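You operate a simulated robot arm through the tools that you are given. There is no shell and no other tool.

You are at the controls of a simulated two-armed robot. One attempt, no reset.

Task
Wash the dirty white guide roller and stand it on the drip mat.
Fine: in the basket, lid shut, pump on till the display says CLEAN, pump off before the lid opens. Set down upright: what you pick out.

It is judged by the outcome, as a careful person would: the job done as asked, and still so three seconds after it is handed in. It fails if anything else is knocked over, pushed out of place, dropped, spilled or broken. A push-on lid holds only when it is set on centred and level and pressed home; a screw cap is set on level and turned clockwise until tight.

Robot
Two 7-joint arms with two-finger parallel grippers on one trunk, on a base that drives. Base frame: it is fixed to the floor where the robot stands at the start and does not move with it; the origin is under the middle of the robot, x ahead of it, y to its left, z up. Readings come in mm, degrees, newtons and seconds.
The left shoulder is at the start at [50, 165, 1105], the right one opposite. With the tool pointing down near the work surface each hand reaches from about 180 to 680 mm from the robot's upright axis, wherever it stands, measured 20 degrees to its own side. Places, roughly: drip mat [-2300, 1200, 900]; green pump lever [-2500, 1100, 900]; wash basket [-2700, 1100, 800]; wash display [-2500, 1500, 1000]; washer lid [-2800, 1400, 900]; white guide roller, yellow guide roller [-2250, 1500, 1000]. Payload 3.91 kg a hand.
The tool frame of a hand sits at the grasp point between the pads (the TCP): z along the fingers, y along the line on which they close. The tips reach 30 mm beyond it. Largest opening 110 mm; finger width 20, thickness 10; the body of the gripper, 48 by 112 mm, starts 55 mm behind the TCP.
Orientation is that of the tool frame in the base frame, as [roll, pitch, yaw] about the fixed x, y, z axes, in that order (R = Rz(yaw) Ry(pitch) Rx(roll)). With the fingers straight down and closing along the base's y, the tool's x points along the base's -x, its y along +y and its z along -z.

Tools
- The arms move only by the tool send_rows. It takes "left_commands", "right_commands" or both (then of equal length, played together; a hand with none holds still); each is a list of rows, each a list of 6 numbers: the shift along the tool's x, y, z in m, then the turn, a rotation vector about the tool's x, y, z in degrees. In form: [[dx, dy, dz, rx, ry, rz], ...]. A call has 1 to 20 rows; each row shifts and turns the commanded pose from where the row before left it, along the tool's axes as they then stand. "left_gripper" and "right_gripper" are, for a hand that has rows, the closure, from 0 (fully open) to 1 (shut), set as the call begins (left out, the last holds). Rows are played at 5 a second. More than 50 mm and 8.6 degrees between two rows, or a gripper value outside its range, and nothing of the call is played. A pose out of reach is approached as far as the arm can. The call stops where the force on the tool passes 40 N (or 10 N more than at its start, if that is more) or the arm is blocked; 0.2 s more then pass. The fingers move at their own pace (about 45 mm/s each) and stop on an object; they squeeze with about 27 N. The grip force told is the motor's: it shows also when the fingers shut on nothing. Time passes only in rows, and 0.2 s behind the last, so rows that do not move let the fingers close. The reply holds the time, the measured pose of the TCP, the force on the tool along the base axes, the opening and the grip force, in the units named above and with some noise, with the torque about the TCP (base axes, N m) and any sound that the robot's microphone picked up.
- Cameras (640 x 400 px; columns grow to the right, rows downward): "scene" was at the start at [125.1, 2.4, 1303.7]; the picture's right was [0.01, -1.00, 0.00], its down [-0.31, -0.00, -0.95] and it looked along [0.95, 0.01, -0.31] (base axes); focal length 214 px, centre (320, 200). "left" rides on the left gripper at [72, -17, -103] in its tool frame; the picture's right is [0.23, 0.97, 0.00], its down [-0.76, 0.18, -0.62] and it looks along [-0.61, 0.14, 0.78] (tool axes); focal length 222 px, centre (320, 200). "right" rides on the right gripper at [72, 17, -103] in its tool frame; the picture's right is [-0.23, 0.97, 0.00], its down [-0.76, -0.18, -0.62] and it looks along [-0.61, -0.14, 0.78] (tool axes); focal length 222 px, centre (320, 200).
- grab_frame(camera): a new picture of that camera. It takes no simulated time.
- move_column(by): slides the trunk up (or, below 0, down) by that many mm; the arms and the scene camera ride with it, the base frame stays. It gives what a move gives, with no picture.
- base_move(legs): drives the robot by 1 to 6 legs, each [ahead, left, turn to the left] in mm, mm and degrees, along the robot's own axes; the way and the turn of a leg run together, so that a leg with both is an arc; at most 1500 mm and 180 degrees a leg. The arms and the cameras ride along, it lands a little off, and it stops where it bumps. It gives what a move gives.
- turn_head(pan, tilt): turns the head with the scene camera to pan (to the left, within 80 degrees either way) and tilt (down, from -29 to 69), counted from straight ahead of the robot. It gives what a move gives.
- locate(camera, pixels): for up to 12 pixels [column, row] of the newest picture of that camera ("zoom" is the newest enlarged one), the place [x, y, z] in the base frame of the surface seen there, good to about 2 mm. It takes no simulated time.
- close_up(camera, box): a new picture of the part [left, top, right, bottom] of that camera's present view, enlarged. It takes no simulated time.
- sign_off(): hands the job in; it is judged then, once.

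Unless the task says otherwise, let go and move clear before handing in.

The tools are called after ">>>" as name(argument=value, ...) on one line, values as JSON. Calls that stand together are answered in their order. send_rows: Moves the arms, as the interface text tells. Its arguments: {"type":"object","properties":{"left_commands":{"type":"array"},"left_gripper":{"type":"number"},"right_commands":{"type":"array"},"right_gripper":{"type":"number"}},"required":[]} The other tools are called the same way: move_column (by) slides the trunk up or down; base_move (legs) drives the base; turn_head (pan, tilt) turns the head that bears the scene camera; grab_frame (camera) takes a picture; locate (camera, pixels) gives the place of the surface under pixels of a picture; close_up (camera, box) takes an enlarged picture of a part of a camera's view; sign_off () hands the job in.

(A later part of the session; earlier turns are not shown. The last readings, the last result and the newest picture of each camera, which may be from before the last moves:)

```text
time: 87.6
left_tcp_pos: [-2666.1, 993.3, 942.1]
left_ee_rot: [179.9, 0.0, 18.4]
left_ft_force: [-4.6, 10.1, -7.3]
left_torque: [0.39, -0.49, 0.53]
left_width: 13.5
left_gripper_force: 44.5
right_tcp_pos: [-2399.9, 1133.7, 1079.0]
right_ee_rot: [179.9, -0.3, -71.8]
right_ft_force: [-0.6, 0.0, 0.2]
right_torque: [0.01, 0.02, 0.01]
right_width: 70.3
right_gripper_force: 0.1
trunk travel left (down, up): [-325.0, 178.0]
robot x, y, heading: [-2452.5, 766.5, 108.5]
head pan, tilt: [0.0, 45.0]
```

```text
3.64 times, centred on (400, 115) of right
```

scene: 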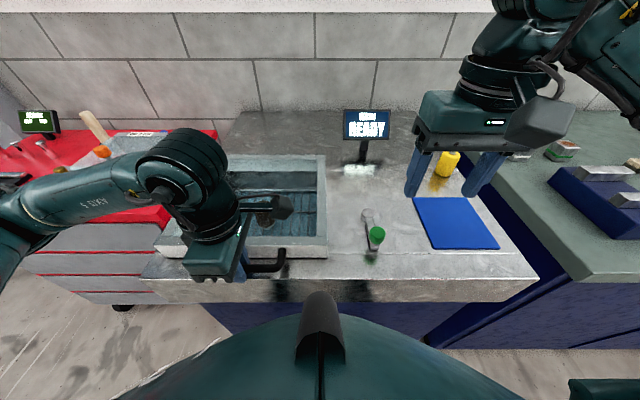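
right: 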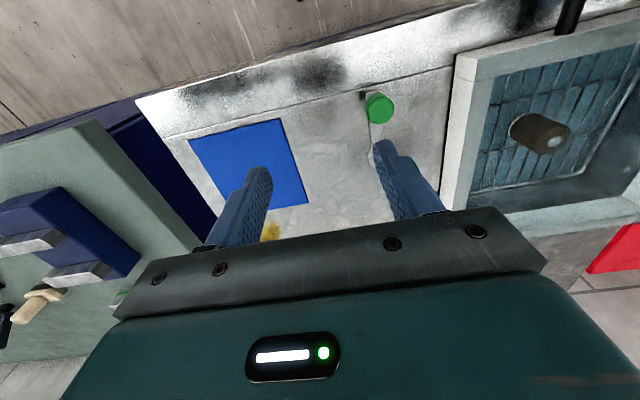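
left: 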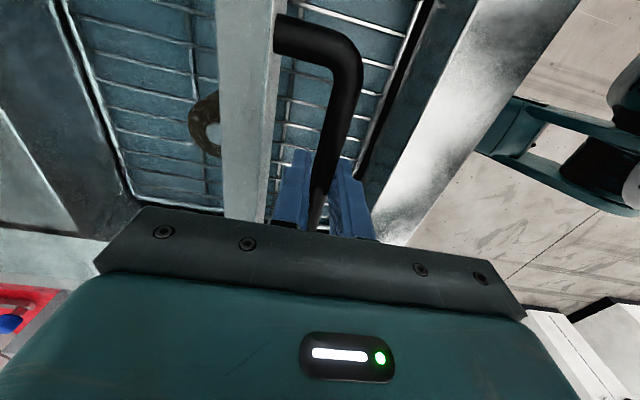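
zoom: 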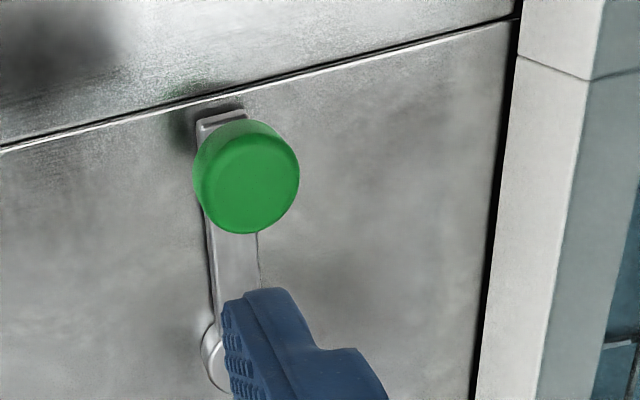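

I'll measure the knob and arm in this zoom to plan the lever grip.

>>> locate(camera="zoom", pixels=[[250, 190], [200, 180], [298, 180], [250, 230], [245, 140], [215, 118], [235, 270], [212, 355], [490, 200], [550, 200]])

```text
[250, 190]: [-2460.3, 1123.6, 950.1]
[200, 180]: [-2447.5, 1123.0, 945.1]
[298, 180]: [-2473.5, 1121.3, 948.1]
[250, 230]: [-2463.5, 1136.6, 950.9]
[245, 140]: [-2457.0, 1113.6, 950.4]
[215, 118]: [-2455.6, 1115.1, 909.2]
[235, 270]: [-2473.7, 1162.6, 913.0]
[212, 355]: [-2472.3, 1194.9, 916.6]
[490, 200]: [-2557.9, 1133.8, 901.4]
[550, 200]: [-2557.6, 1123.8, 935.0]
```

The knob is Ø27 mm at (-2460.5, 1124) with its top at z 950; the arm pivots about the vertical hub at about (-2483, 1192). I'll bring the right hand over the knob.

>>> send_rows(right_commands=[[-0.0047, 0.0303, 0, 0, 0, 0], [-0.0047, 0.0303, 0, 0, 0, 0], [0, 0, 0.03, 0, 0, 0], [0, 0, 0.03, 0, 0, 0], [0, 0, 0, 0, 0, 0]], right_gripper=0.545)

>>> grab_frame(camera="right")

>>> grab_frame(camera="scene")

```text
time: 88.8
left_tcp_pos: [-2666.3, 992.9, 941.6]
left_ee_rot: [179.7, -0.1, 18.4]
left_ft_force: [1.8, 3.8, -23.0]
left_torque: [0.11, -0.24, 0.51]
left_width: 13.8
left_gripper_force: 45.3
right_tcp_pos: [-2460.8, 1119.8, 1018.0]
right_ee_rot: [179.9, -0.2, -71.8]
right_ft_force: [0.0, 0.0, -0.2]
right_torque: [-0.03, -0.03, 0.02]
right_width: 49.9
right_gripper_force: 0.0
trunk travel left (down, up): [-325.0, 178.0]
robot x, y, heading: [-2451.5, 765.6, 108.6]
head pan, tilt: [0.0, 45.0]
```

```text
taken
```

right: 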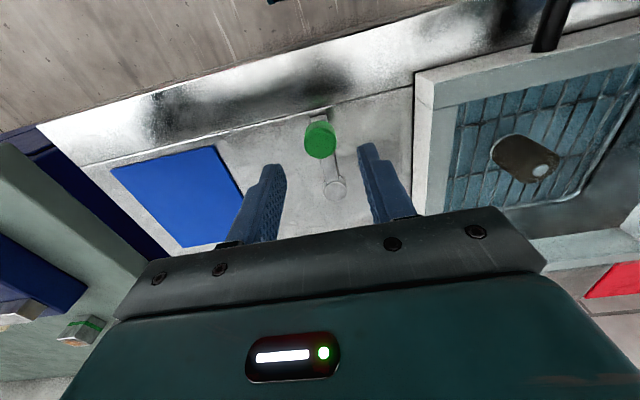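

```text
taken
```

scene: 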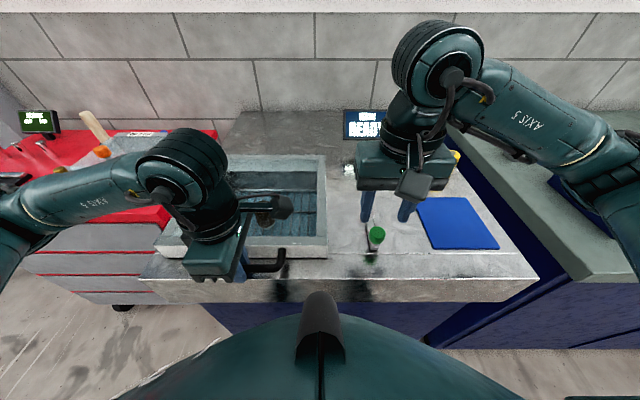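

The hand is above the knob, about 4 mm too near. I'll correct and descend to z≈958.

>>> send_rows(right_commands=[[-0.004, 0.001, 0.02, 0, 0, 0], [0, 0, 0.02, 0, 0, 0], [0, 0, 0.015, 0, 0, 0], [0, 0, 0.005, 0, 0, 0], [0, 0, 0, 0, 0, 0]])

>>> grab_frame(camera="right")

```text
time: 90.0
left_tcp_pos: [-2665.1, 994.0, 941.8]
left_ee_rot: [179.7, 0.0, 18.4]
left_ft_force: [5.6, 0.8, -32.5]
left_torque: [0.0, -0.1, 0.52]
left_width: 13.9
left_gripper_force: 45.1
right_tcp_pos: [-2463.8, 1123.9, 957.7]
right_ee_rot: [179.9, -0.1, -71.8]
right_ft_force: [0.0, 0.1, 0.3]
right_torque: [0.02, -0.01, 0.0]
right_width: 49.9
right_gripper_force: 0.0
trunk travel left (down, up): [-325.0, 178.0]
robot x, y, heading: [-2452.7, 764.1, 108.7]
head pan, tilt: [0.0, 45.0]
```

```text
taken
```

right: 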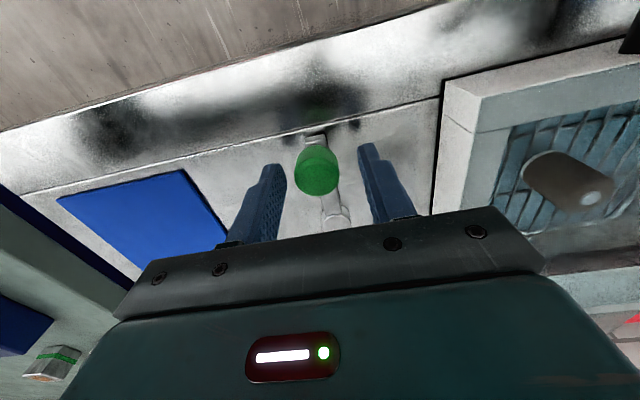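

The knob is between the right fingers. The left hand is straining 32 N on the handle, so I'll open it a little around the bar, and close the right hand on the knob.

>>> send_rows(left_commands=[[0, 0, 0, 0, 0, 0], [0, 0, 0, 0, 0, 0], [0, 0, 0, 0, 0, 0]], left_gripper=0.745, right_commands=[[0, 0, 0, 0, 0, 0], [0, 0, 0, 0, 0, 0], [0, 0, 0, 0, 0, 0]], right_gripper=1.0)

>>> grab_frame(camera="scene")

>>> grab_frame(camera="right")

```text
time: 90.8
left_tcp_pos: [-2665.2, 993.6, 944.0]
left_ee_rot: [180.0, -0.1, 18.4]
left_ft_force: [0.3, -0.6, -0.3]
left_torque: [-0.01, 0.03, -0.01]
left_width: 28.4
left_gripper_force: 0.1
right_tcp_pos: [-2462.4, 1123.4, 958.9]
right_ee_rot: [180.0, -0.1, -72.0]
right_ft_force: [11.6, 3.0, 9.3]
right_torque: [-0.6, -0.63, -0.13]
right_width: 27.4
right_gripper_force: 45.0
trunk travel left (down, up): [-325.0, 178.0]
robot x, y, heading: [-2453.6, 766.2, 108.3]
head pan, tilt: [0.0, 45.0]
```

```text
taken
```

scene: 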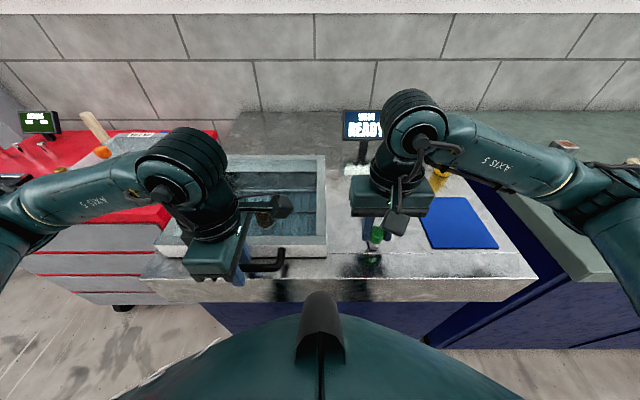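

```text
taken
```

right: 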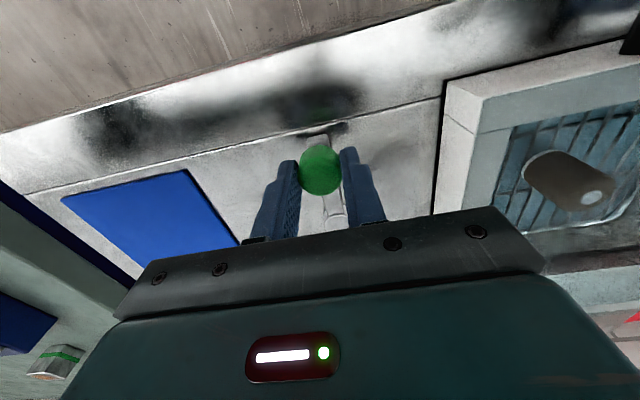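

The knob is gripped. I'll test the lever by moving 8 mm right and reading the force.

>>> send_rows(right_commands=[[0, -0.004, 0, 0, 0, 0], [0, -0.004, 0, 0, 0, 0], [0, 0, 0, 0, 0, 0]])

```text
time: 91.6
left_tcp_pos: [-2665.6, 992.5, 942.6]
left_ee_rot: [179.9, 0.0, 18.5]
left_ft_force: [-0.2, 0.3, 0.7]
left_torque: [-0.01, 0.01, -0.03]
left_width: 27.9
left_gripper_force: 0.0
right_tcp_pos: [-2457.3, 1126.6, 960.2]
right_ee_rot: [179.8, 0.0, -71.6]
right_ft_force: [-6.3, -4.7, 3.0]
right_torque: [0.02, 0.13, 0.41]
right_width: 27.4
right_gripper_force: 45.0
trunk travel left (down, up): [-325.0, 178.0]
robot x, y, heading: [-2448.9, 768.2, 108.3]
head pan, tilt: [0.0, 45.0]
```

It follows with light friction. I'll go on 12 mm more to the right.

>>> send_rows(right_commands=[[0, -0.006, 0, 0, 0, 0], [-0.0005, -0.006, 0, 0, 0, 0], [0, 0, 0, 0, 0, 0]])

>>> close_up(camera="scene", box=[300, 90, 460, 270])

>>> grab_frame(camera="right")

```text
time: 92.4
left_tcp_pos: [-2665.7, 992.9, 944.2]
left_ee_rot: [179.9, -0.2, 18.4]
left_ft_force: [-0.1, 0.7, -0.2]
left_torque: [0.02, 0.0, 0.0]
left_width: 28.0
left_gripper_force: 0.0
right_tcp_pos: [-2444.7, 1130.3, 959.2]
right_ee_rot: [179.9, -0.3, -71.7]
right_ft_force: [-5.3, -4.9, -5.2]
right_torque: [0.06, 0.12, 0.43]
right_width: 27.3
right_gripper_force: 45.0
trunk travel left (down, up): [-325.0, 178.0]
robot x, y, heading: [-2451.2, 768.3, 108.6]
head pan, tilt: [0.0, 45.0]
```

```text
2.22 times, centred on (380, 180) of scene
```

zoom: 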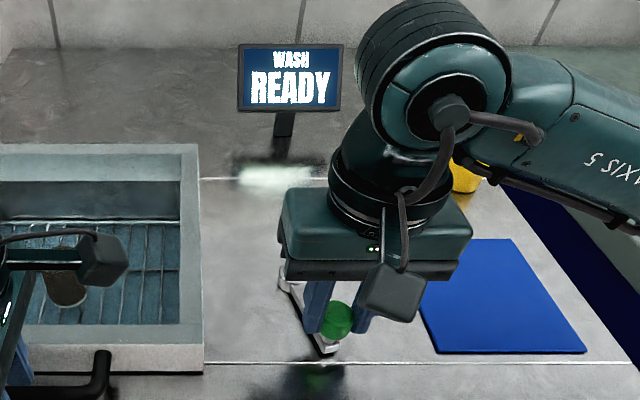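

```text
taken
```

right: 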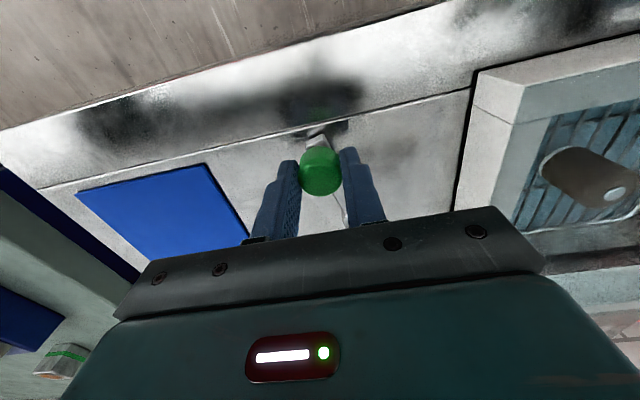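

The lever swings right. I'll follow the arc (radius ~72 mm) to about 38° and check the display.

>>> send_rows(right_commands=[[-0.0031, -0.0096, 0, 0, 0, 0], [-0.0044, -0.009, 0, 0, 0, 0], [-0.0057, -0.0083, 0, 0, 0, 0], [0, 0, 0, 0, 0, 0]])

>>> close_up(camera="scene", box=[300, 90, 460, 270])

```text
time: 93.4
left_tcp_pos: [-2666.4, 992.1, 943.7]
left_ee_rot: [-180.0, -0.1, 18.5]
left_ft_force: [0.0, -0.3, 0.3]
left_torque: [-0.01, 0.0, 0.02]
left_width: 28.2
left_gripper_force: 0.0
right_tcp_pos: [-2422.7, 1150.8, 960.1]
right_ee_rot: [179.9, -0.2, -71.8]
right_ft_force: [-5.7, -3.7, 5.1]
right_torque: [-0.34, 0.03, 0.44]
right_width: 27.4
right_gripper_force: 45.1
trunk travel left (down, up): [-325.0, 178.0]
robot x, y, heading: [-2455.8, 767.2, 108.5]
head pan, tilt: [0.0, 45.0]
```

```text
2.22 times, centred on (380, 180) of scene
```

zoom: 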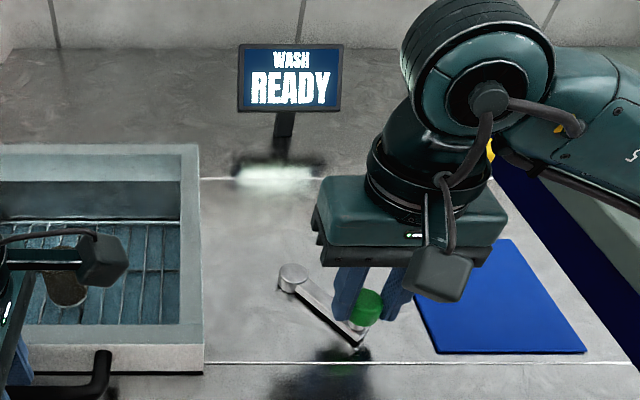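

Lever at about 40°, still READY. I'll continue the arc to about 62°.

>>> send_rows(right_commands=[[-0.0067, -0.0075, 0, 0, 0, 0], [-0.0077, -0.0064, 0, 0, 0, 0], [-0.0085, -0.0054, 0, 0, 0, 0], [0, 0, 0, 0, 0, 0]])

>>> close_up(camera="scene", box=[300, 90, 460, 270])

```text
time: 94.4
left_tcp_pos: [-2666.5, 992.1, 943.4]
left_ee_rot: [-179.9, 0.0, 18.5]
left_ft_force: [-0.4, -0.3, 0.3]
left_torque: [0.0, -0.02, -0.01]
left_width: 28.3
left_gripper_force: 0.1
right_tcp_pos: [-2411.9, 1178.6, 958.5]
right_ee_rot: [179.9, 0.0, -71.9]
right_ft_force: [-8.2, -4.8, 9.0]
right_torque: [-0.21, 0.09, 0.44]
right_width: 27.2
right_gripper_force: 44.8
trunk travel left (down, up): [-325.0, 178.0]
robot x, y, heading: [-2451.6, 767.0, 108.3]
head pan, tilt: [0.0, 45.0]
```

```text
2.22 times, centred on (380, 180) of scene
```

zoom: 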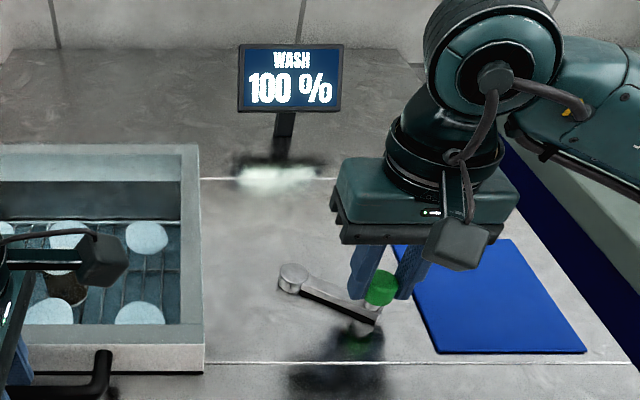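

The pump is on: display says WASH 100 % and foam shows in the tank. I'll wait and watch the display.

>>> send_rows(right_commands=[[0, 0, 0, 0, 0, 0], [0, 0, 0, 0, 0, 0], [0, 0, 0, 0, 0, 0], [0, 0, 0, 0, 0, 0], [0, 0, 0, 0, 0, 0]])

>>> close_up(camera="scene", box=[300, 90, 460, 270])

```text
time: 95.6
left_tcp_pos: [-2665.3, 992.2, 943.3]
left_ee_rot: [179.9, -0.1, 18.5]
left_ft_force: [-0.3, -0.1, -0.5]
left_torque: [-0.01, 0.01, -0.01]
left_width: 28.1
left_gripper_force: 0.0
right_tcp_pos: [-2411.7, 1179.5, 957.7]
right_ee_rot: [179.9, 0.0, -71.8]
right_ft_force: [-8.3, 0.2, 13.5]
right_torque: [-0.08, 0.1, 0.08]
right_width: 27.4
right_gripper_force: 45.0
trunk travel left (down, up): [-325.0, 178.0]
robot x, y, heading: [-2449.1, 767.5, 108.5]
head pan, tilt: [0.0, 45.0]
```

```text
2.22 times, centred on (380, 180) of scene
```

zoom: 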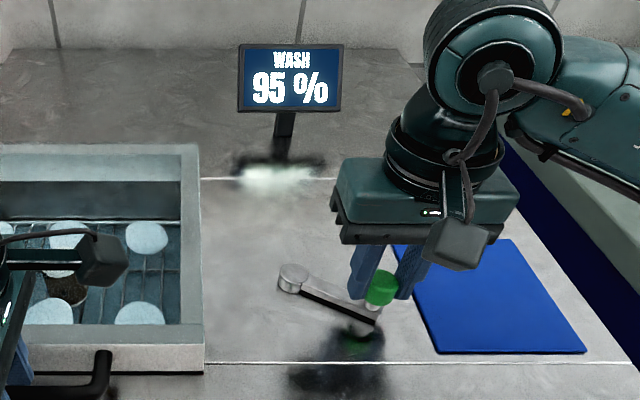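

It counts down about 4 % per second. I'll wait in 4 s blocks, checking the display.

>>> send_rows(right_commands=[[0, 0, 0, 0, 0, 0], [0, 0, 0, 0, 0, 0], [0, 0, 0, 0, 0, 0], [0, 0, 0, 0, 0, 0], [0, 0, 0, 0, 0, 0], [0, 0, 0, 0, 0, 0], [0, 0, 0, 0, 0, 0], [0, 0, 0, 0, 0, 0], [0, 0, 0, 0, 0, 0], [0, 0, 0, 0, 0, 0], [0, 0, 0, 0, 0, 0], [0, 0, 0, 0, 0, 0], [0, 0, 0, 0, 0, 0], [0, 0, 0, 0, 0, 0], [0, 0, 0, 0, 0, 0], [0, 0, 0, 0, 0, 0], [0, 0, 0, 0, 0, 0], [0, 0, 0, 0, 0, 0], [0, 0, 0, 0, 0, 0], [0, 0, 0, 0, 0, 0]])

>>> send_rows(right_commands=[[0, 0, 0, 0, 0, 0], [0, 0, 0, 0, 0, 0], [0, 0, 0, 0, 0, 0], [0, 0, 0, 0, 0, 0], [0, 0, 0, 0, 0, 0], [0, 0, 0, 0, 0, 0], [0, 0, 0, 0, 0, 0], [0, 0, 0, 0, 0, 0], [0, 0, 0, 0, 0, 0], [0, 0, 0, 0, 0, 0], [0, 0, 0, 0, 0, 0], [0, 0, 0, 0, 0, 0], [0, 0, 0, 0, 0, 0], [0, 0, 0, 0, 0, 0], [0, 0, 0, 0, 0, 0], [0, 0, 0, 0, 0, 0], [0, 0, 0, 0, 0, 0], [0, 0, 0, 0, 0, 0], [0, 0, 0, 0, 0, 0], [0, 0, 0, 0, 0, 0]])

>>> close_up(camera="scene", box=[300, 90, 460, 270])

```text
time: 99.8
left_tcp_pos: [-2666.5, 992.3, 942.9]
left_ee_rot: [-180.0, -0.1, 18.5]
left_ft_force: [0.3, 0.4, -0.2]
left_torque: [-0.01, 0.0, -0.02]
left_width: 28.1
left_gripper_force: 0.0
right_tcp_pos: [-2412.7, 1177.7, 958.5]
right_ee_rot: [179.9, 0.0, -71.8]
right_ft_force: [-7.7, 2.5, 18.9]
right_torque: [0.16, 0.14, -0.13]
right_width: 27.3
right_gripper_force: 44.9
trunk travel left (down, up): [-325.0, 178.0]
robot x, y, heading: [-2448.3, 767.7, 108.5]
head pan, tilt: [0.0, 45.0]
```

```text
time: 104.0
left_tcp_pos: [-2666.3, 993.2, 943.0]
left_ee_rot: [-179.9, -0.2, 18.5]
left_ft_force: [-0.5, 0.8, -0.1]
left_torque: [0.0, 0.01, 0.0]
left_width: 28.0
left_gripper_force: 0.0
right_tcp_pos: [-2412.2, 1179.3, 958.2]
right_ee_rot: [179.9, 0.0, -71.8]
right_ft_force: [-9.0, 0.3, 11.9]
right_torque: [0.02, 0.08, 0.07]
right_width: 27.1
right_gripper_force: 44.8
trunk travel left (down, up): [-325.0, 178.0]
robot x, y, heading: [-2451.5, 764.4, 108.4]
head pan, tilt: [0.0, 45.0]
```

```text
2.22 times, centred on (380, 180) of scene
```

zoom: 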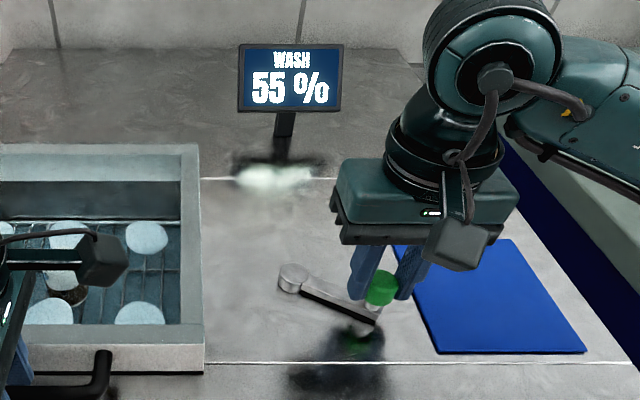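

The display shows 55 % after 8.4 s more. About 11 s remain, so I'll keep waiting.

>>> send_rows(right_commands=[[0, 0, 0, 0, 0, 0], [0, 0, 0, 0, 0, 0], [0, 0, 0, 0, 0, 0], [0, 0, 0, 0, 0, 0], [0, 0, 0, 0, 0, 0], [0, 0, 0, 0, 0, 0], [0, 0, 0, 0, 0, 0], [0, 0, 0, 0, 0, 0], [0, 0, 0, 0, 0, 0], [0, 0, 0, 0, 0, 0], [0, 0, 0, 0, 0, 0], [0, 0, 0, 0, 0, 0], [0, 0, 0, 0, 0, 0], [0, 0, 0, 0, 0, 0], [0, 0, 0, 0, 0, 0], [0, 0, 0, 0, 0, 0], [0, 0, 0, 0, 0, 0], [0, 0, 0, 0, 0, 0], [0, 0, 0, 0, 0, 0], [0, 0, 0, 0, 0, 0]])

>>> send_rows(right_commands=[[0, 0, 0, 0, 0, 0], [0, 0, 0, 0, 0, 0], [0, 0, 0, 0, 0, 0], [0, 0, 0, 0, 0, 0], [0, 0, 0, 0, 0, 0], [0, 0, 0, 0, 0, 0], [0, 0, 0, 0, 0, 0], [0, 0, 0, 0, 0, 0], [0, 0, 0, 0, 0, 0], [0, 0, 0, 0, 0, 0], [0, 0, 0, 0, 0, 0], [0, 0, 0, 0, 0, 0], [0, 0, 0, 0, 0, 0], [0, 0, 0, 0, 0, 0], [0, 0, 0, 0, 0, 0], [0, 0, 0, 0, 0, 0], [0, 0, 0, 0, 0, 0], [0, 0, 0, 0, 0, 0], [0, 0, 0, 0, 0, 0], [0, 0, 0, 0, 0, 0]])

>>> send_rows(right_commands=[[0, 0, 0, 0, 0, 0], [0, 0, 0, 0, 0, 0], [0, 0, 0, 0, 0, 0], [0, 0, 0, 0, 0, 0], [0, 0, 0, 0, 0, 0], [0, 0, 0, 0, 0, 0], [0, 0, 0, 0, 0, 0], [0, 0, 0, 0, 0, 0], [0, 0, 0, 0, 0, 0], [0, 0, 0, 0, 0, 0], [0, 0, 0, 0, 0, 0], [0, 0, 0, 0, 0, 0], [0, 0, 0, 0, 0, 0]])

>>> close_up(camera="scene", box=[300, 90, 460, 270])

```text
time: 108.2
left_tcp_pos: [-2666.3, 993.0, 944.2]
left_ee_rot: [180.0, -0.1, 18.6]
left_ft_force: [-0.1, -0.7, 0.3]
left_torque: [0.01, 0.0, 0.01]
left_width: 28.1
left_gripper_force: 0.1
right_tcp_pos: [-2411.8, 1180.2, 958.4]
right_ee_rot: [179.9, -0.1, -71.8]
right_ft_force: [-8.2, 1.2, 9.5]
right_torque: [0.06, 0.15, 0.04]
right_width: 27.5
right_gripper_force: 45.3
trunk travel left (down, up): [-325.0, 178.0]
robot x, y, heading: [-2453.7, 769.0, 108.4]
head pan, tilt: [0.0, 45.0]
```

```text
time: 112.4
left_tcp_pos: [-2665.9, 992.4, 943.0]
left_ee_rot: [179.9, -0.2, 18.5]
left_ft_force: [-0.1, -0.6, -0.6]
left_torque: [0.02, -0.02, -0.01]
left_width: 28.0
left_gripper_force: 0.0
right_tcp_pos: [-2412.5, 1178.8, 957.3]
right_ee_rot: [179.9, -0.1, -71.8]
right_ft_force: [-7.4, 1.2, 7.8]
right_torque: [0.08, 0.12, 0.02]
right_width: 27.3
right_gripper_force: 44.5
trunk travel left (down, up): [-325.0, 178.0]
robot x, y, heading: [-2451.2, 767.2, 108.5]
head pan, tilt: [0.0, 45.0]
```

```text
time: 115.2
left_tcp_pos: [-2666.2, 992.8, 943.5]
left_ee_rot: [179.9, -0.1, 18.5]
left_ft_force: [0.0, 0.5, 0.8]
left_torque: [-0.01, 0.02, 0.01]
left_width: 28.0
left_gripper_force: 0.0
right_tcp_pos: [-2412.3, 1180.2, 958.9]
right_ee_rot: [179.9, -0.1, -71.7]
right_ft_force: [-7.4, 1.6, 6.3]
right_torque: [0.03, 0.09, 0.04]
right_width: 27.4
right_gripper_force: 45.0
trunk travel left (down, up): [-325.0, 178.0]
robot x, y, heading: [-2450.6, 765.7, 108.4]
head pan, tilt: [0.0, 45.0]
```

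```text
2.22 times, centred on (380, 180) of scene
```

zoom: 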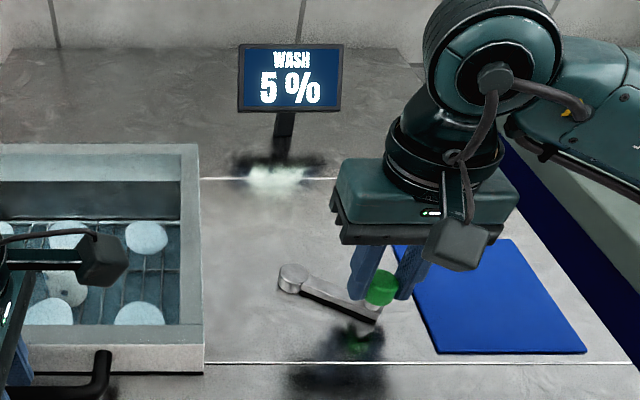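

It's at 5 %, and the roller already looks white. I'll wait 2 s more.

>>> send_rows(right_commands=[[0, 0, 0, 0, 0, 0], [0, 0, 0, 0, 0, 0], [0, 0, 0, 0, 0, 0], [0, 0, 0, 0, 0, 0], [0, 0, 0, 0, 0, 0], [0, 0, 0, 0, 0, 0], [0, 0, 0, 0, 0, 0], [0, 0, 0, 0, 0, 0], [0, 0, 0, 0, 0, 0]])

>>> close_up(camera="scene", box=[300, 90, 460, 270])

```text
time: 117.2
left_tcp_pos: [-2666.8, 991.8, 942.7]
left_ee_rot: [179.9, -0.1, 18.5]
left_ft_force: [-0.4, 0.5, -0.4]
left_torque: [-0.03, -0.01, -0.02]
left_width: 28.2
left_gripper_force: 0.1
right_tcp_pos: [-2412.0, 1180.5, 958.4]
right_ee_rot: [179.9, 0.0, -71.8]
right_ft_force: [-7.0, 1.0, 6.1]
right_torque: [0.06, 0.08, 0.04]
right_width: 27.3
right_gripper_force: 45.1
trunk travel left (down, up): [-325.0, 178.0]
robot x, y, heading: [-2449.2, 767.3, 108.3]
head pan, tilt: [0.0, 45.0]
```

```text
2.22 times, centred on (380, 180) of scene
```

zoom: 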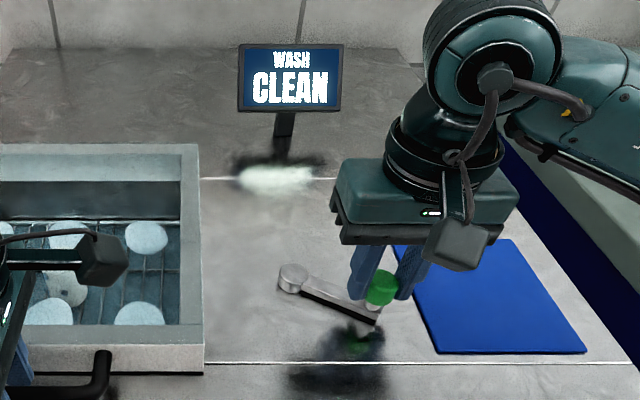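

CLEAN. Now I'll swing the lever back along the same arc to turn the pump off.

>>> send_rows(right_commands=[[0.0085, 0.0054, 0, 0, 0, 0], [0.0077, 0.0064, 0, 0, 0, 0], [0.0067, 0.0075, 0, 0, 0, 0], [0.0057, 0.0083, 0, 0, 0, 0], [0.0044, 0.009, 0, 0, 0, 0], [0.0031, 0.0096, 0, 0, 0, 0], [0.0005, 0.006, 0, 0, 0, 0], [0, 0.006, 0, 0, 0, 0], [0, 0.005, 0, 0, 0, 0], [0, 0, 0, 0, 0, 0]])

>>> close_up(camera="scene", box=[260, 90, 460, 270])

```text
time: 119.4
left_tcp_pos: [-2666.0, 993.5, 943.4]
left_ee_rot: [179.9, 0.0, 18.4]
left_ft_force: [0.0, 0.0, -1.0]
left_torque: [0.0, -0.03, -0.01]
left_width: 28.0
left_gripper_force: 0.0
right_tcp_pos: [-2460.8, 1124.4, 958.2]
right_ee_rot: [179.8, -0.2, -71.7]
right_ft_force: [6.6, -6.5, -14.7]
right_torque: [-0.17, -0.32, -0.31]
right_width: 27.1
right_gripper_force: 45.1
trunk travel left (down, up): [-325.0, 178.0]
robot x, y, heading: [-2449.8, 760.7, 108.3]
head pan, tilt: [0.0, 45.0]
```

```text
2.22 times, centred on (360, 180) of scene
```

zoom: 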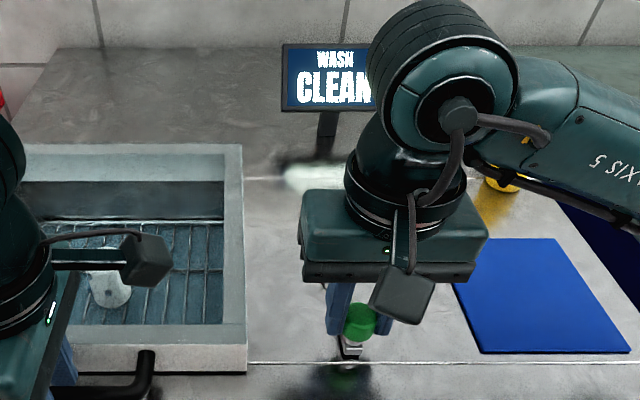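

The pump is off, as the foam has gone, and the lever is back at its start. The roller is white. I'll release the knob and raise the right hand.

>>> send_rows(right_commands=[[0, 0, 0, 0, 0, 0], [0, 0, 0, 0, 0, 0], [0, 0, 0, 0, 0, 0]], right_gripper=0.545)

>>> send_rows(right_commands=[[0, 0, -0.02, 0, 0, 0], [0, 0, -0.03, 0, 0, 0], [0, 0, -0.04, 0, 0, 0], [0, -0.035, -0.03, 0, 0, 0], [0, -0.035, 0, 0, 0, 0], [0, -0.035, 0, 0, 0, 0]])

>>> grab_frame(camera="scene")

>>> grab_frame(camera="left")

```text
time: 120.2
left_tcp_pos: [-2666.0, 993.1, 943.3]
left_ee_rot: [179.8, -0.1, 18.5]
left_ft_force: [0.1, 0.0, -0.3]
left_torque: [0.0, 0.01, 0.01]
left_width: 28.0
left_gripper_force: 0.0
right_tcp_pos: [-2460.6, 1125.0, 959.4]
right_ee_rot: [179.9, -0.1, -71.8]
right_ft_force: [-0.6, -0.5, 0.1]
right_torque: [0.03, 0.01, 0.02]
right_width: 50.4
right_gripper_force: 0.0
trunk travel left (down, up): [-325.0, 178.0]
robot x, y, heading: [-2455.5, 766.5, 108.4]
head pan, tilt: [0.0, 45.0]
```

```text
time: 121.6
left_tcp_pos: [-2664.9, 992.5, 942.9]
left_ee_rot: [179.9, -0.1, 18.3]
left_ft_force: [1.1, 0.0, 0.1]
left_torque: [0.01, 0.02, 0.02]
left_width: 28.1
left_gripper_force: 0.0
right_tcp_pos: [-2361.0, 1158.6, 1079.6]
right_ee_rot: [179.9, -0.1, -71.7]
right_ft_force: [-0.3, -1.2, -0.4]
right_torque: [0.01, 0.01, 0.0]
right_width: 50.1
right_gripper_force: 0.1
trunk travel left (down, up): [-325.0, 178.0]
robot x, y, heading: [-2454.4, 766.6, 108.3]
head pan, tilt: [0.0, 45.0]
```

```text
taken
```

scene: 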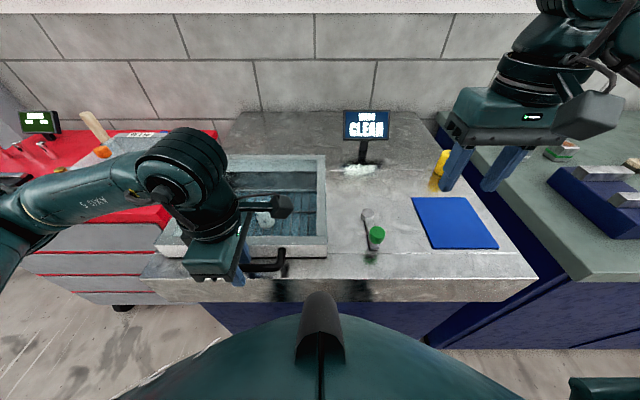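

```text
taken
```

left: 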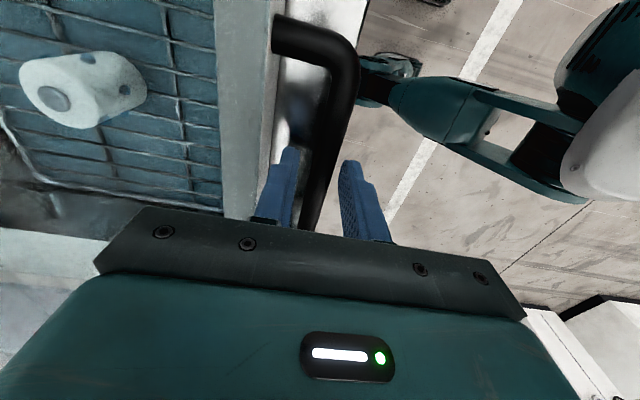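

The pump is off, the display still says CLEAN, and the right hand is clear. I'll narrow the left fingers to 22 mm and push the lid back open by its bar.

>>> send_rows(left_commands=[[0, 0, 0, 0, 0, 0], [0, -0.005, 0, 0, 0, 0], [0, -0.01, 0, 0, 0, 0], [0, -0.015, 0, 0, 0, 0], [0, -0.015, 0, 0, 0, 0], [0, -0.015, 0, 0, 0, 0], [0, 0, 0, 0, 0, 0]], left_gripper=0.8)

>>> grab_frame(camera="left")

>>> grab_frame(camera="scene")

```text
time: 123.2
left_tcp_pos: [-2683.5, 1050.5, 943.2]
left_ee_rot: [-179.9, -0.2, 18.5]
left_ft_force: [0.5, -1.0, 1.3]
left_torque: [-0.03, -0.03, 0.03]
left_width: 22.7
left_gripper_force: 0.9
right_tcp_pos: [-2361.3, 1158.2, 1080.1]
right_ee_rot: [180.0, 0.0, -71.9]
right_ft_force: [-0.4, 0.1, 0.8]
right_torque: [-0.02, -0.02, 0.03]
right_width: 50.2
right_gripper_force: 0.1
trunk travel left (down, up): [-325.0, 178.0]
robot x, y, heading: [-2453.4, 767.5, 108.5]
head pan, tilt: [0.0, 45.0]
```

```text
taken
```

left: 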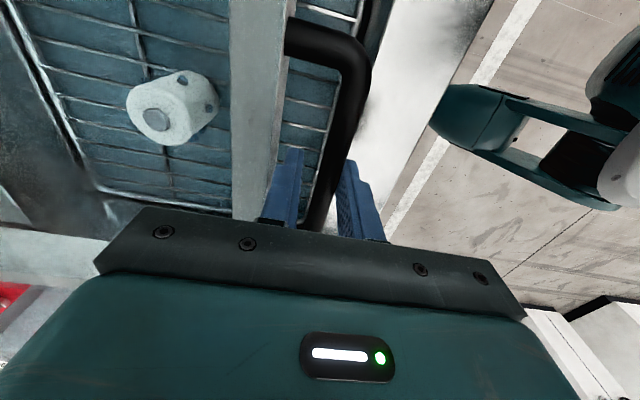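

```text
taken
```

scene: 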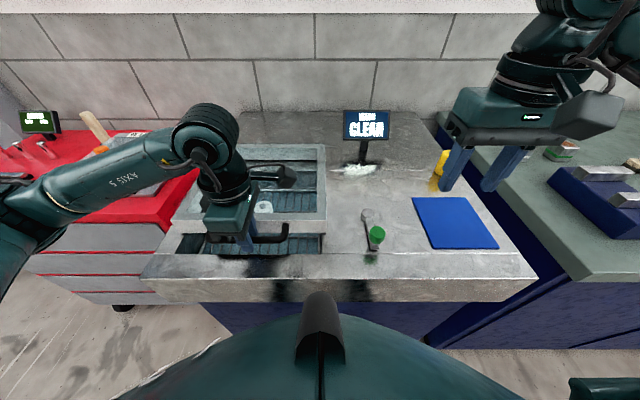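

The lid slides back freely. I'll continue pushing.

>>> send_rows(left_commands=[[0, -0.015, 0, 0, 0, 0], [0, -0.015, 0, 0, 0, 0], [0, -0.015, 0, 0, 0, 0], [0, -0.015, 0, 0, 0, 0], [0, -0.015, 0, 0, 0, 0], [0, -0.015, 0, 0, 0, 0], [0, -0.015, 0, 0, 0, 0], [0, 0, 0, 0, 0, 0]])

>>> grab_frame(camera="left")

>>> close_up(camera="scene", box=[180, 110, 340, 260])

```text
time: 125.0
left_tcp_pos: [-2718.0, 1149.9, 942.3]
left_ee_rot: [180.0, -0.1, 18.4]
left_ft_force: [0.6, -1.1, 0.4]
left_torque: [-0.04, -0.03, 0.05]
left_width: 22.5
left_gripper_force: 1.2
right_tcp_pos: [-2359.9, 1158.0, 1080.1]
right_ee_rot: [180.0, 0.0, -71.8]
right_ft_force: [0.2, 0.2, 0.5]
right_torque: [0.01, -0.03, 0.0]
right_width: 50.4
right_gripper_force: 0.0
trunk travel left (down, up): [-325.0, 178.0]
robot x, y, heading: [-2452.6, 765.5, 108.4]
head pan, tilt: [0.0, 45.0]
```

```text
taken
```

left: 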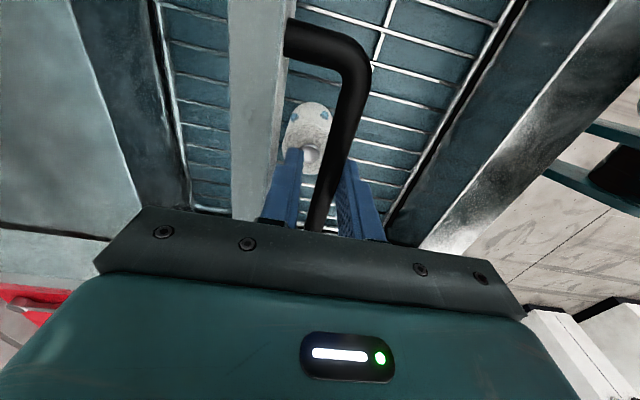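

```text
2.67 times, centred on (260, 185) of scene
```

zoom: 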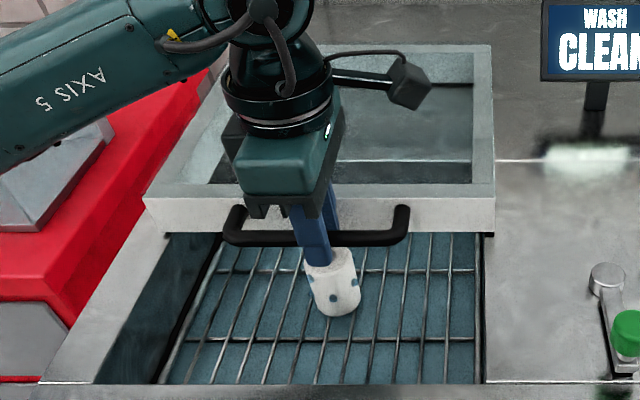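

The roller is white with blue dots and still standing. I'll push the lid the rest of the way.

>>> send_rows(left_commands=[[0, -0.015, 0, 0, 0, 0], [0, -0.015, 0, 0, 0, 0], [0, -0.015, 0, 0, 0, 0], [0, -0.015, 0, 0, 0, 0], [0, -0.015, 0, 0, 0, 0], [0, -0.015, 0, 0, 0, 0], [0, -0.015, 0, 0, 0, 0], [0, 0, 0, 0, 0, 0]])

>>> send_rows(left_commands=[[0, -0.008, 0, 0, 0, 0], [0, -0.008, 0, 0, 0, 0], [0, -0.005, 0, 0, 0, 0], [0, 0, 0, 0, 0, 0]])

>>> grab_frame(camera="left")

>>> close_up(camera="scene", box=[180, 90, 340, 260])

```text
time: 126.8
left_tcp_pos: [-2751.6, 1249.5, 942.3]
left_ee_rot: [180.0, -0.1, 18.5]
left_ft_force: [-0.5, -1.9, 0.0]
left_torque: [-0.03, -0.03, 0.04]
left_width: 22.9
left_gripper_force: 0.9
right_tcp_pos: [-2360.5, 1157.7, 1079.8]
right_ee_rot: [179.9, -0.1, -71.8]
right_ft_force: [-0.2, 0.7, 0.4]
right_torque: [0.0, 0.01, -0.02]
right_width: 50.1
right_gripper_force: 0.1
trunk travel left (down, up): [-325.0, 178.0]
robot x, y, heading: [-2454.2, 766.1, 108.5]
head pan, tilt: [0.0, 45.0]
```

```text
time: 127.8
left_tcp_pos: [-2759.3, 1268.9, 941.9]
left_ee_rot: [179.9, 0.0, 18.4]
left_ft_force: [-0.1, -2.2, -0.7]
left_torque: [-0.03, -0.04, 0.04]
left_width: 22.9
left_gripper_force: 0.5
right_tcp_pos: [-2361.3, 1158.9, 1078.6]
right_ee_rot: [179.9, -0.1, -71.8]
right_ft_force: [0.1, 0.1, -0.3]
right_torque: [-0.01, 0.01, 0.01]
right_width: 50.3
right_gripper_force: 0.0
trunk travel left (down, up): [-325.0, 178.0]
robot x, y, heading: [-2454.1, 768.1, 108.4]
head pan, tilt: [0.0, 45.0]
```

```text
taken
```

left: 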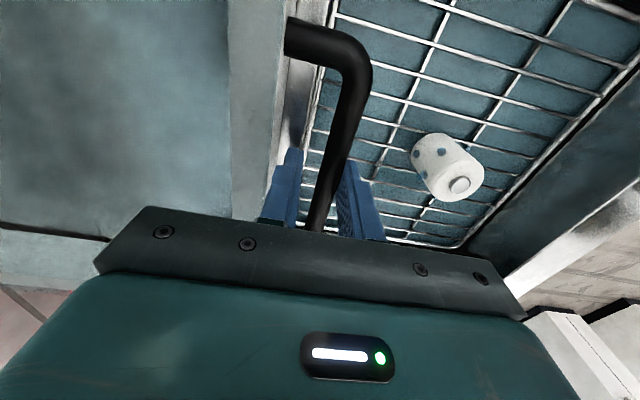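

```text
2.35 times, centred on (260, 175) of scene
```

zoom: 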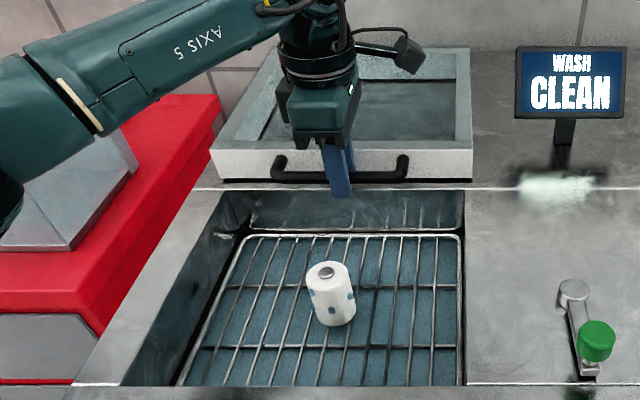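

The lid is open again and the roller stands at about (330, 295) in the zoom. I'll nudge the last 4 mm, back the fingers off the bar, raise and park the left hand.

>>> send_rows(left_commands=[[0, -0.004, 0, 0, 0, 0], [0, 0.004, 0, 0, 0, 0], [0, 0.004, 0, 0, 0, 0], [0, 0, -0.02, 0, 0, 0], [0, 0, -0.03, 0, 0, 0], [0, 0, -0.04, 0, 0, 0], [0, 0, -0.04, 0, 0, 0], [0, 0, -0.03, 0, 0, 0]], left_gripper=0.745)

>>> send_rows(left_commands=[[-0.0137, 0.0311, -0.013, 0, 0, 0], [-0.0137, 0.0311, -0.013, 0, 0, 0], [-0.0137, 0.0311, -0.013, 0, 0, 0], [-0.0137, 0.0311, -0.013, 0, 0, 0], [-0.0137, 0.0311, -0.013, 0, 0, 0], [-0.0137, 0.0311, -0.013, 0, 0, 0], [-0.0137, 0.0311, -0.013, 0, 0, 0], [-0.0137, 0.0311, -0.013, 0, 0, 0], [-0.0137, 0.0311, -0.013, 0, 0, 0], [-0.0137, 0.0311, -0.013, 0, 0, 0]])

>>> grab_frame(camera="scene")

```text
time: 129.6
left_tcp_pos: [-2756.6, 1264.7, 1104.4]
left_ee_rot: [179.9, 0.0, 18.5]
left_ft_force: [-0.7, -0.4, -1.6]
left_torque: [0.04, -0.02, 0.0]
left_width: 28.1
left_gripper_force: 0.0
right_tcp_pos: [-2360.1, 1156.9, 1079.7]
right_ee_rot: [180.0, -0.1, -71.8]
right_ft_force: [-0.2, -0.2, -0.1]
right_torque: [-0.02, 0.01, 0.02]
right_width: 50.3
right_gripper_force: 0.1
trunk travel left (down, up): [-325.0, 178.0]
robot x, y, heading: [-2453.6, 767.4, 108.4]
head pan, tilt: [0.0, 45.0]
```

```text
time: 131.8
left_tcp_pos: [-2787.6, 927.6, 1234.6]
left_ee_rot: [179.9, -0.1, 18.5]
left_ft_force: [-0.2, -0.1, 0.8]
left_torque: [0.02, -0.02, 0.01]
left_width: 28.5
left_gripper_force: 0.1
right_tcp_pos: [-2360.7, 1157.9, 1079.8]
right_ee_rot: [179.9, 0.0, -71.8]
right_ft_force: [0.1, -0.4, 0.7]
right_torque: [-0.01, -0.01, 0.01]
right_width: 50.0
right_gripper_force: 0.1
trunk travel left (down, up): [-325.0, 178.0]
robot x, y, heading: [-2456.0, 767.4, 108.2]
head pan, tilt: [0.0, 45.0]
```

```text
taken
```

scene: 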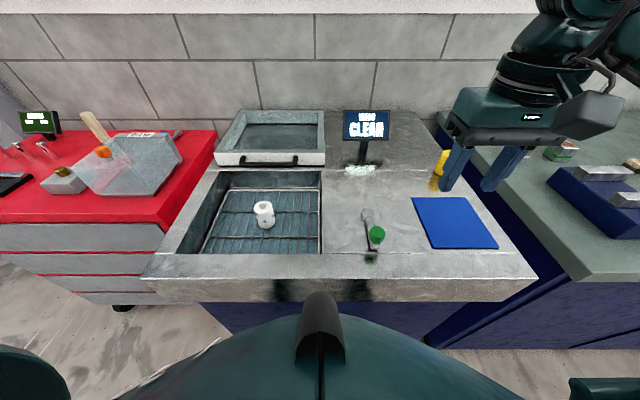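

The view is clear. I'll measure the roller in the basket.

>>> close_up(camera="scene", box=[230, 185, 300, 240])

>>> locate(camera="zoom", pixels=[[302, 160], [225, 170], [370, 175], [290, 205], [310, 140], [300, 370]])

```text
7.27 times, centred on (265, 212) of scene
```

zoom: 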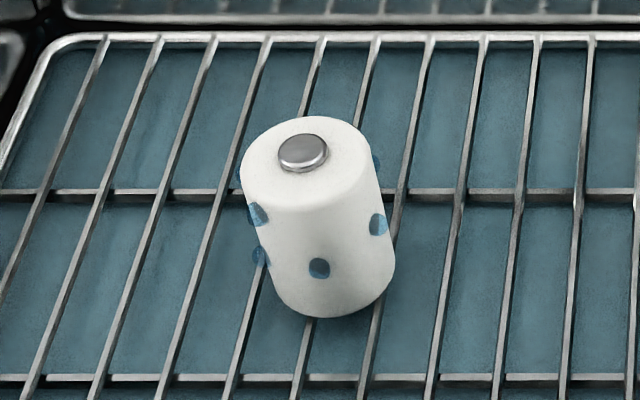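

```text
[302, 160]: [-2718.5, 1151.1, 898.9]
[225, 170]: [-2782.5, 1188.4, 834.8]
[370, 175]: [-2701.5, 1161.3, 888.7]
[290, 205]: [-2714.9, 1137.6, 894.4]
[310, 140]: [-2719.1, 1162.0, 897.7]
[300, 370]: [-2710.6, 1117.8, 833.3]
```

The roller axis is at about (-2720, 1153), with its top at 898 (water drops on it). I'll bring the right hand over it.

>>> send_rows(right_commands=[[-0.0108, 0.0343, 0, 0, 0, 0], [-0.0108, 0.0343, 0, 0, 0, 0], [-0.0108, 0.0343, 0, 0, 0, 0], [-0.0108, 0.0343, 0, 0, 0, 0], [-0.0108, 0.0343, 0, 0, 0, 0], [-0.0108, 0.0343, 0, 0, 0, 0], [-0.0108, 0.0343, 0, 0, 0, 0], [-0.0108, 0.0343, 0, 0, 0, 0], [-0.0108, 0.0343, 0, 0, 0, 0], [-0.0108, 0.0343, 0, 0, 0, 0], [0, 0, 0.03, 0, 0, 0], [0, 0, 0.03, 0, 0, 0], [0, 0, 0.02, 0, 0, 0], [0, 0, 0, 0, 0, 0]], right_gripper=0.36)

>>> grab_frame(camera="right")

>>> grab_frame(camera="scene")

```text
time: 134.8
left_tcp_pos: [-2787.3, 926.6, 1234.8]
left_ee_rot: [179.9, -0.1, 18.5]
left_ft_force: [0.4, 1.0, -0.4]
left_torque: [-0.01, -0.02, 0.02]
left_width: 28.2
left_gripper_force: 0.1
right_tcp_pos: [-2719.6, 1152.7, 997.8]
right_ee_rot: [179.8, -0.1, -71.6]
right_ft_force: [0.4, 0.5, 1.0]
right_torque: [-0.02, 0.0, -0.01]
right_width: 70.5
right_gripper_force: 0.0
trunk travel left (down, up): [-325.0, 178.0]
robot x, y, heading: [-2453.0, 769.1, 108.4]
head pan, tilt: [0.0, 45.0]
```

```text
taken
```

right: 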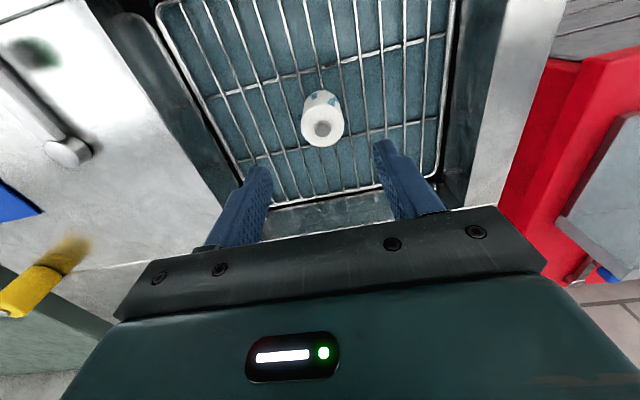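

```text
taken
```

scene: 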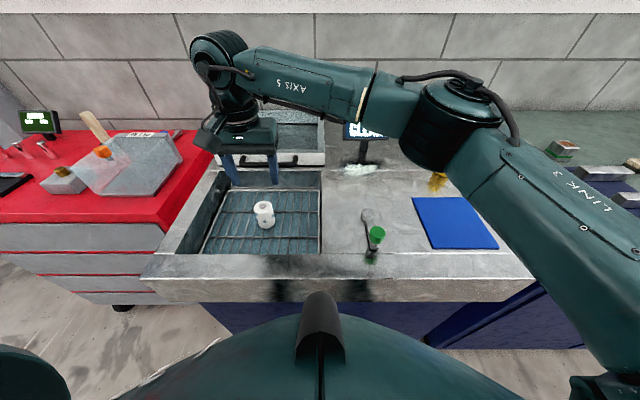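

I'll verify the axis by the boss at pixel (322, 128), then descend.

>>> locate(camera="right", pixels=[[322, 128], [304, 128], [342, 128], [322, 145]])

>>> send_rows(right_commands=[[0, 0, 0.03, 0, 0, 0], [0, 0, 0.03, 0, 0, 0], [0, 0, 0.03, 0, 0, 0], [0, 0, 0.02, 0, 0, 0], [0, 0, 0.01, 0, 0, 0], [0, 0, 0.002, 0, 0, 0], [0, 0, 0, 0, 0, 0]])

>>> grab_frame(camera="right")

```text
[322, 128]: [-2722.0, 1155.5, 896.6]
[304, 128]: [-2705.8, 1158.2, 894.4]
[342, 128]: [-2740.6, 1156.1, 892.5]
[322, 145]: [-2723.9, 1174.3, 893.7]
```

```text
time: 136.4
left_tcp_pos: [-2787.7, 928.0, 1233.4]
left_ee_rot: [179.8, -0.1, 18.5]
left_ft_force: [0.3, -0.7, 0.1]
left_torque: [0.02, 0.0, 0.02]
left_width: 28.2
left_gripper_force: 0.1
right_tcp_pos: [-2720.4, 1152.1, 877.2]
right_ee_rot: [179.9, -0.1, -71.8]
right_ft_force: [0.2, -0.4, 0.2]
right_torque: [0.01, -0.02, 0.0]
right_width: 70.2
right_gripper_force: 0.1
trunk travel left (down, up): [-325.0, 178.0]
robot x, y, heading: [-2450.6, 767.2, 108.2]
head pan, tilt: [0.0, 45.0]
```

```text
taken
```

right: 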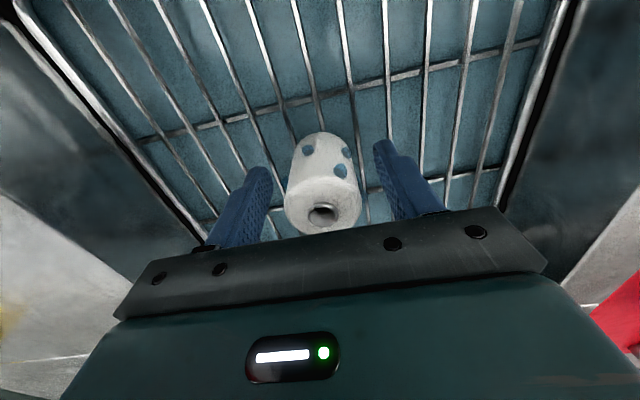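

The roller is between the fingers. I'll close and lift.

>>> send_rows(right_commands=[[0, 0, 0, 0, 0, 0], [0, 0, 0, 0, 0, 0], [0, 0, 0, 0, 0, 0], [0, 0, 0, 0, 0, 0], [0, 0, 0, 0, 0, 0]], right_gripper=1.0)

>>> send_rows(right_commands=[[0, 0, -0.01, 0, 0, 0], [0, 0, -0.03, 0, 0, 0], [0, 0, -0.04, 0, 0, 0], [0, 0, -0.04, 0, 0, 0], [0, 0, -0.04, 0, 0, 0], [0, 0, -0.03, 0, 0, 0], [0, 0, 0, 0, 0, 0]])

>>> grab_frame(camera="right")

```text
time: 137.6
left_tcp_pos: [-2787.3, 927.6, 1235.2]
left_ee_rot: [180.0, -0.1, 18.6]
left_ft_force: [0.0, -0.5, 0.8]
left_torque: [0.02, 0.03, 0.0]
left_width: 28.3
left_gripper_force: 0.2
right_tcp_pos: [-2721.1, 1153.2, 879.2]
right_ee_rot: [179.9, -0.1, -71.7]
right_ft_force: [-0.5, -0.3, 0.4]
right_torque: [0.0, -0.03, -0.01]
right_width: 41.7
right_gripper_force: 27.5
trunk travel left (down, up): [-325.0, 178.0]
robot x, y, heading: [-2451.9, 768.0, 108.5]
head pan, tilt: [0.0, 45.0]
```

```text
time: 139.2
left_tcp_pos: [-2787.8, 929.0, 1234.6]
left_ee_rot: [179.9, -0.1, 18.5]
left_ft_force: [-0.2, 0.0, -0.4]
left_torque: [-0.01, 0.01, 0.03]
left_width: 27.8
left_gripper_force: 0.0
right_tcp_pos: [-2720.2, 1153.9, 1068.9]
right_ee_rot: [179.9, -0.1, -71.7]
right_ft_force: [-0.2, -0.5, -1.9]
right_torque: [-0.04, 0.0, -0.02]
right_width: 41.5
right_gripper_force: 27.5
trunk travel left (down, up): [-325.0, 178.0]
robot x, y, heading: [-2456.5, 768.3, 108.6]
head pan, tilt: [0.0, 45.0]
```

```text
taken
```

right: 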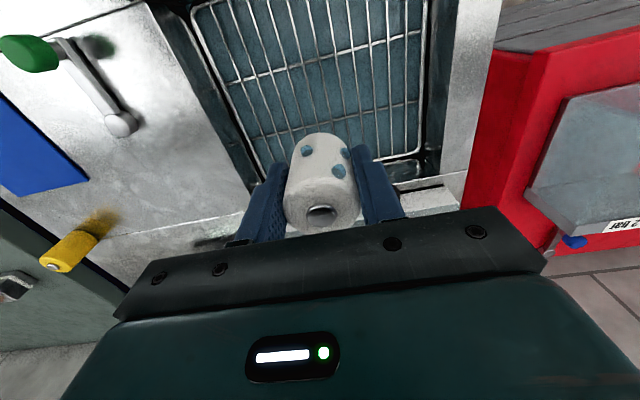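

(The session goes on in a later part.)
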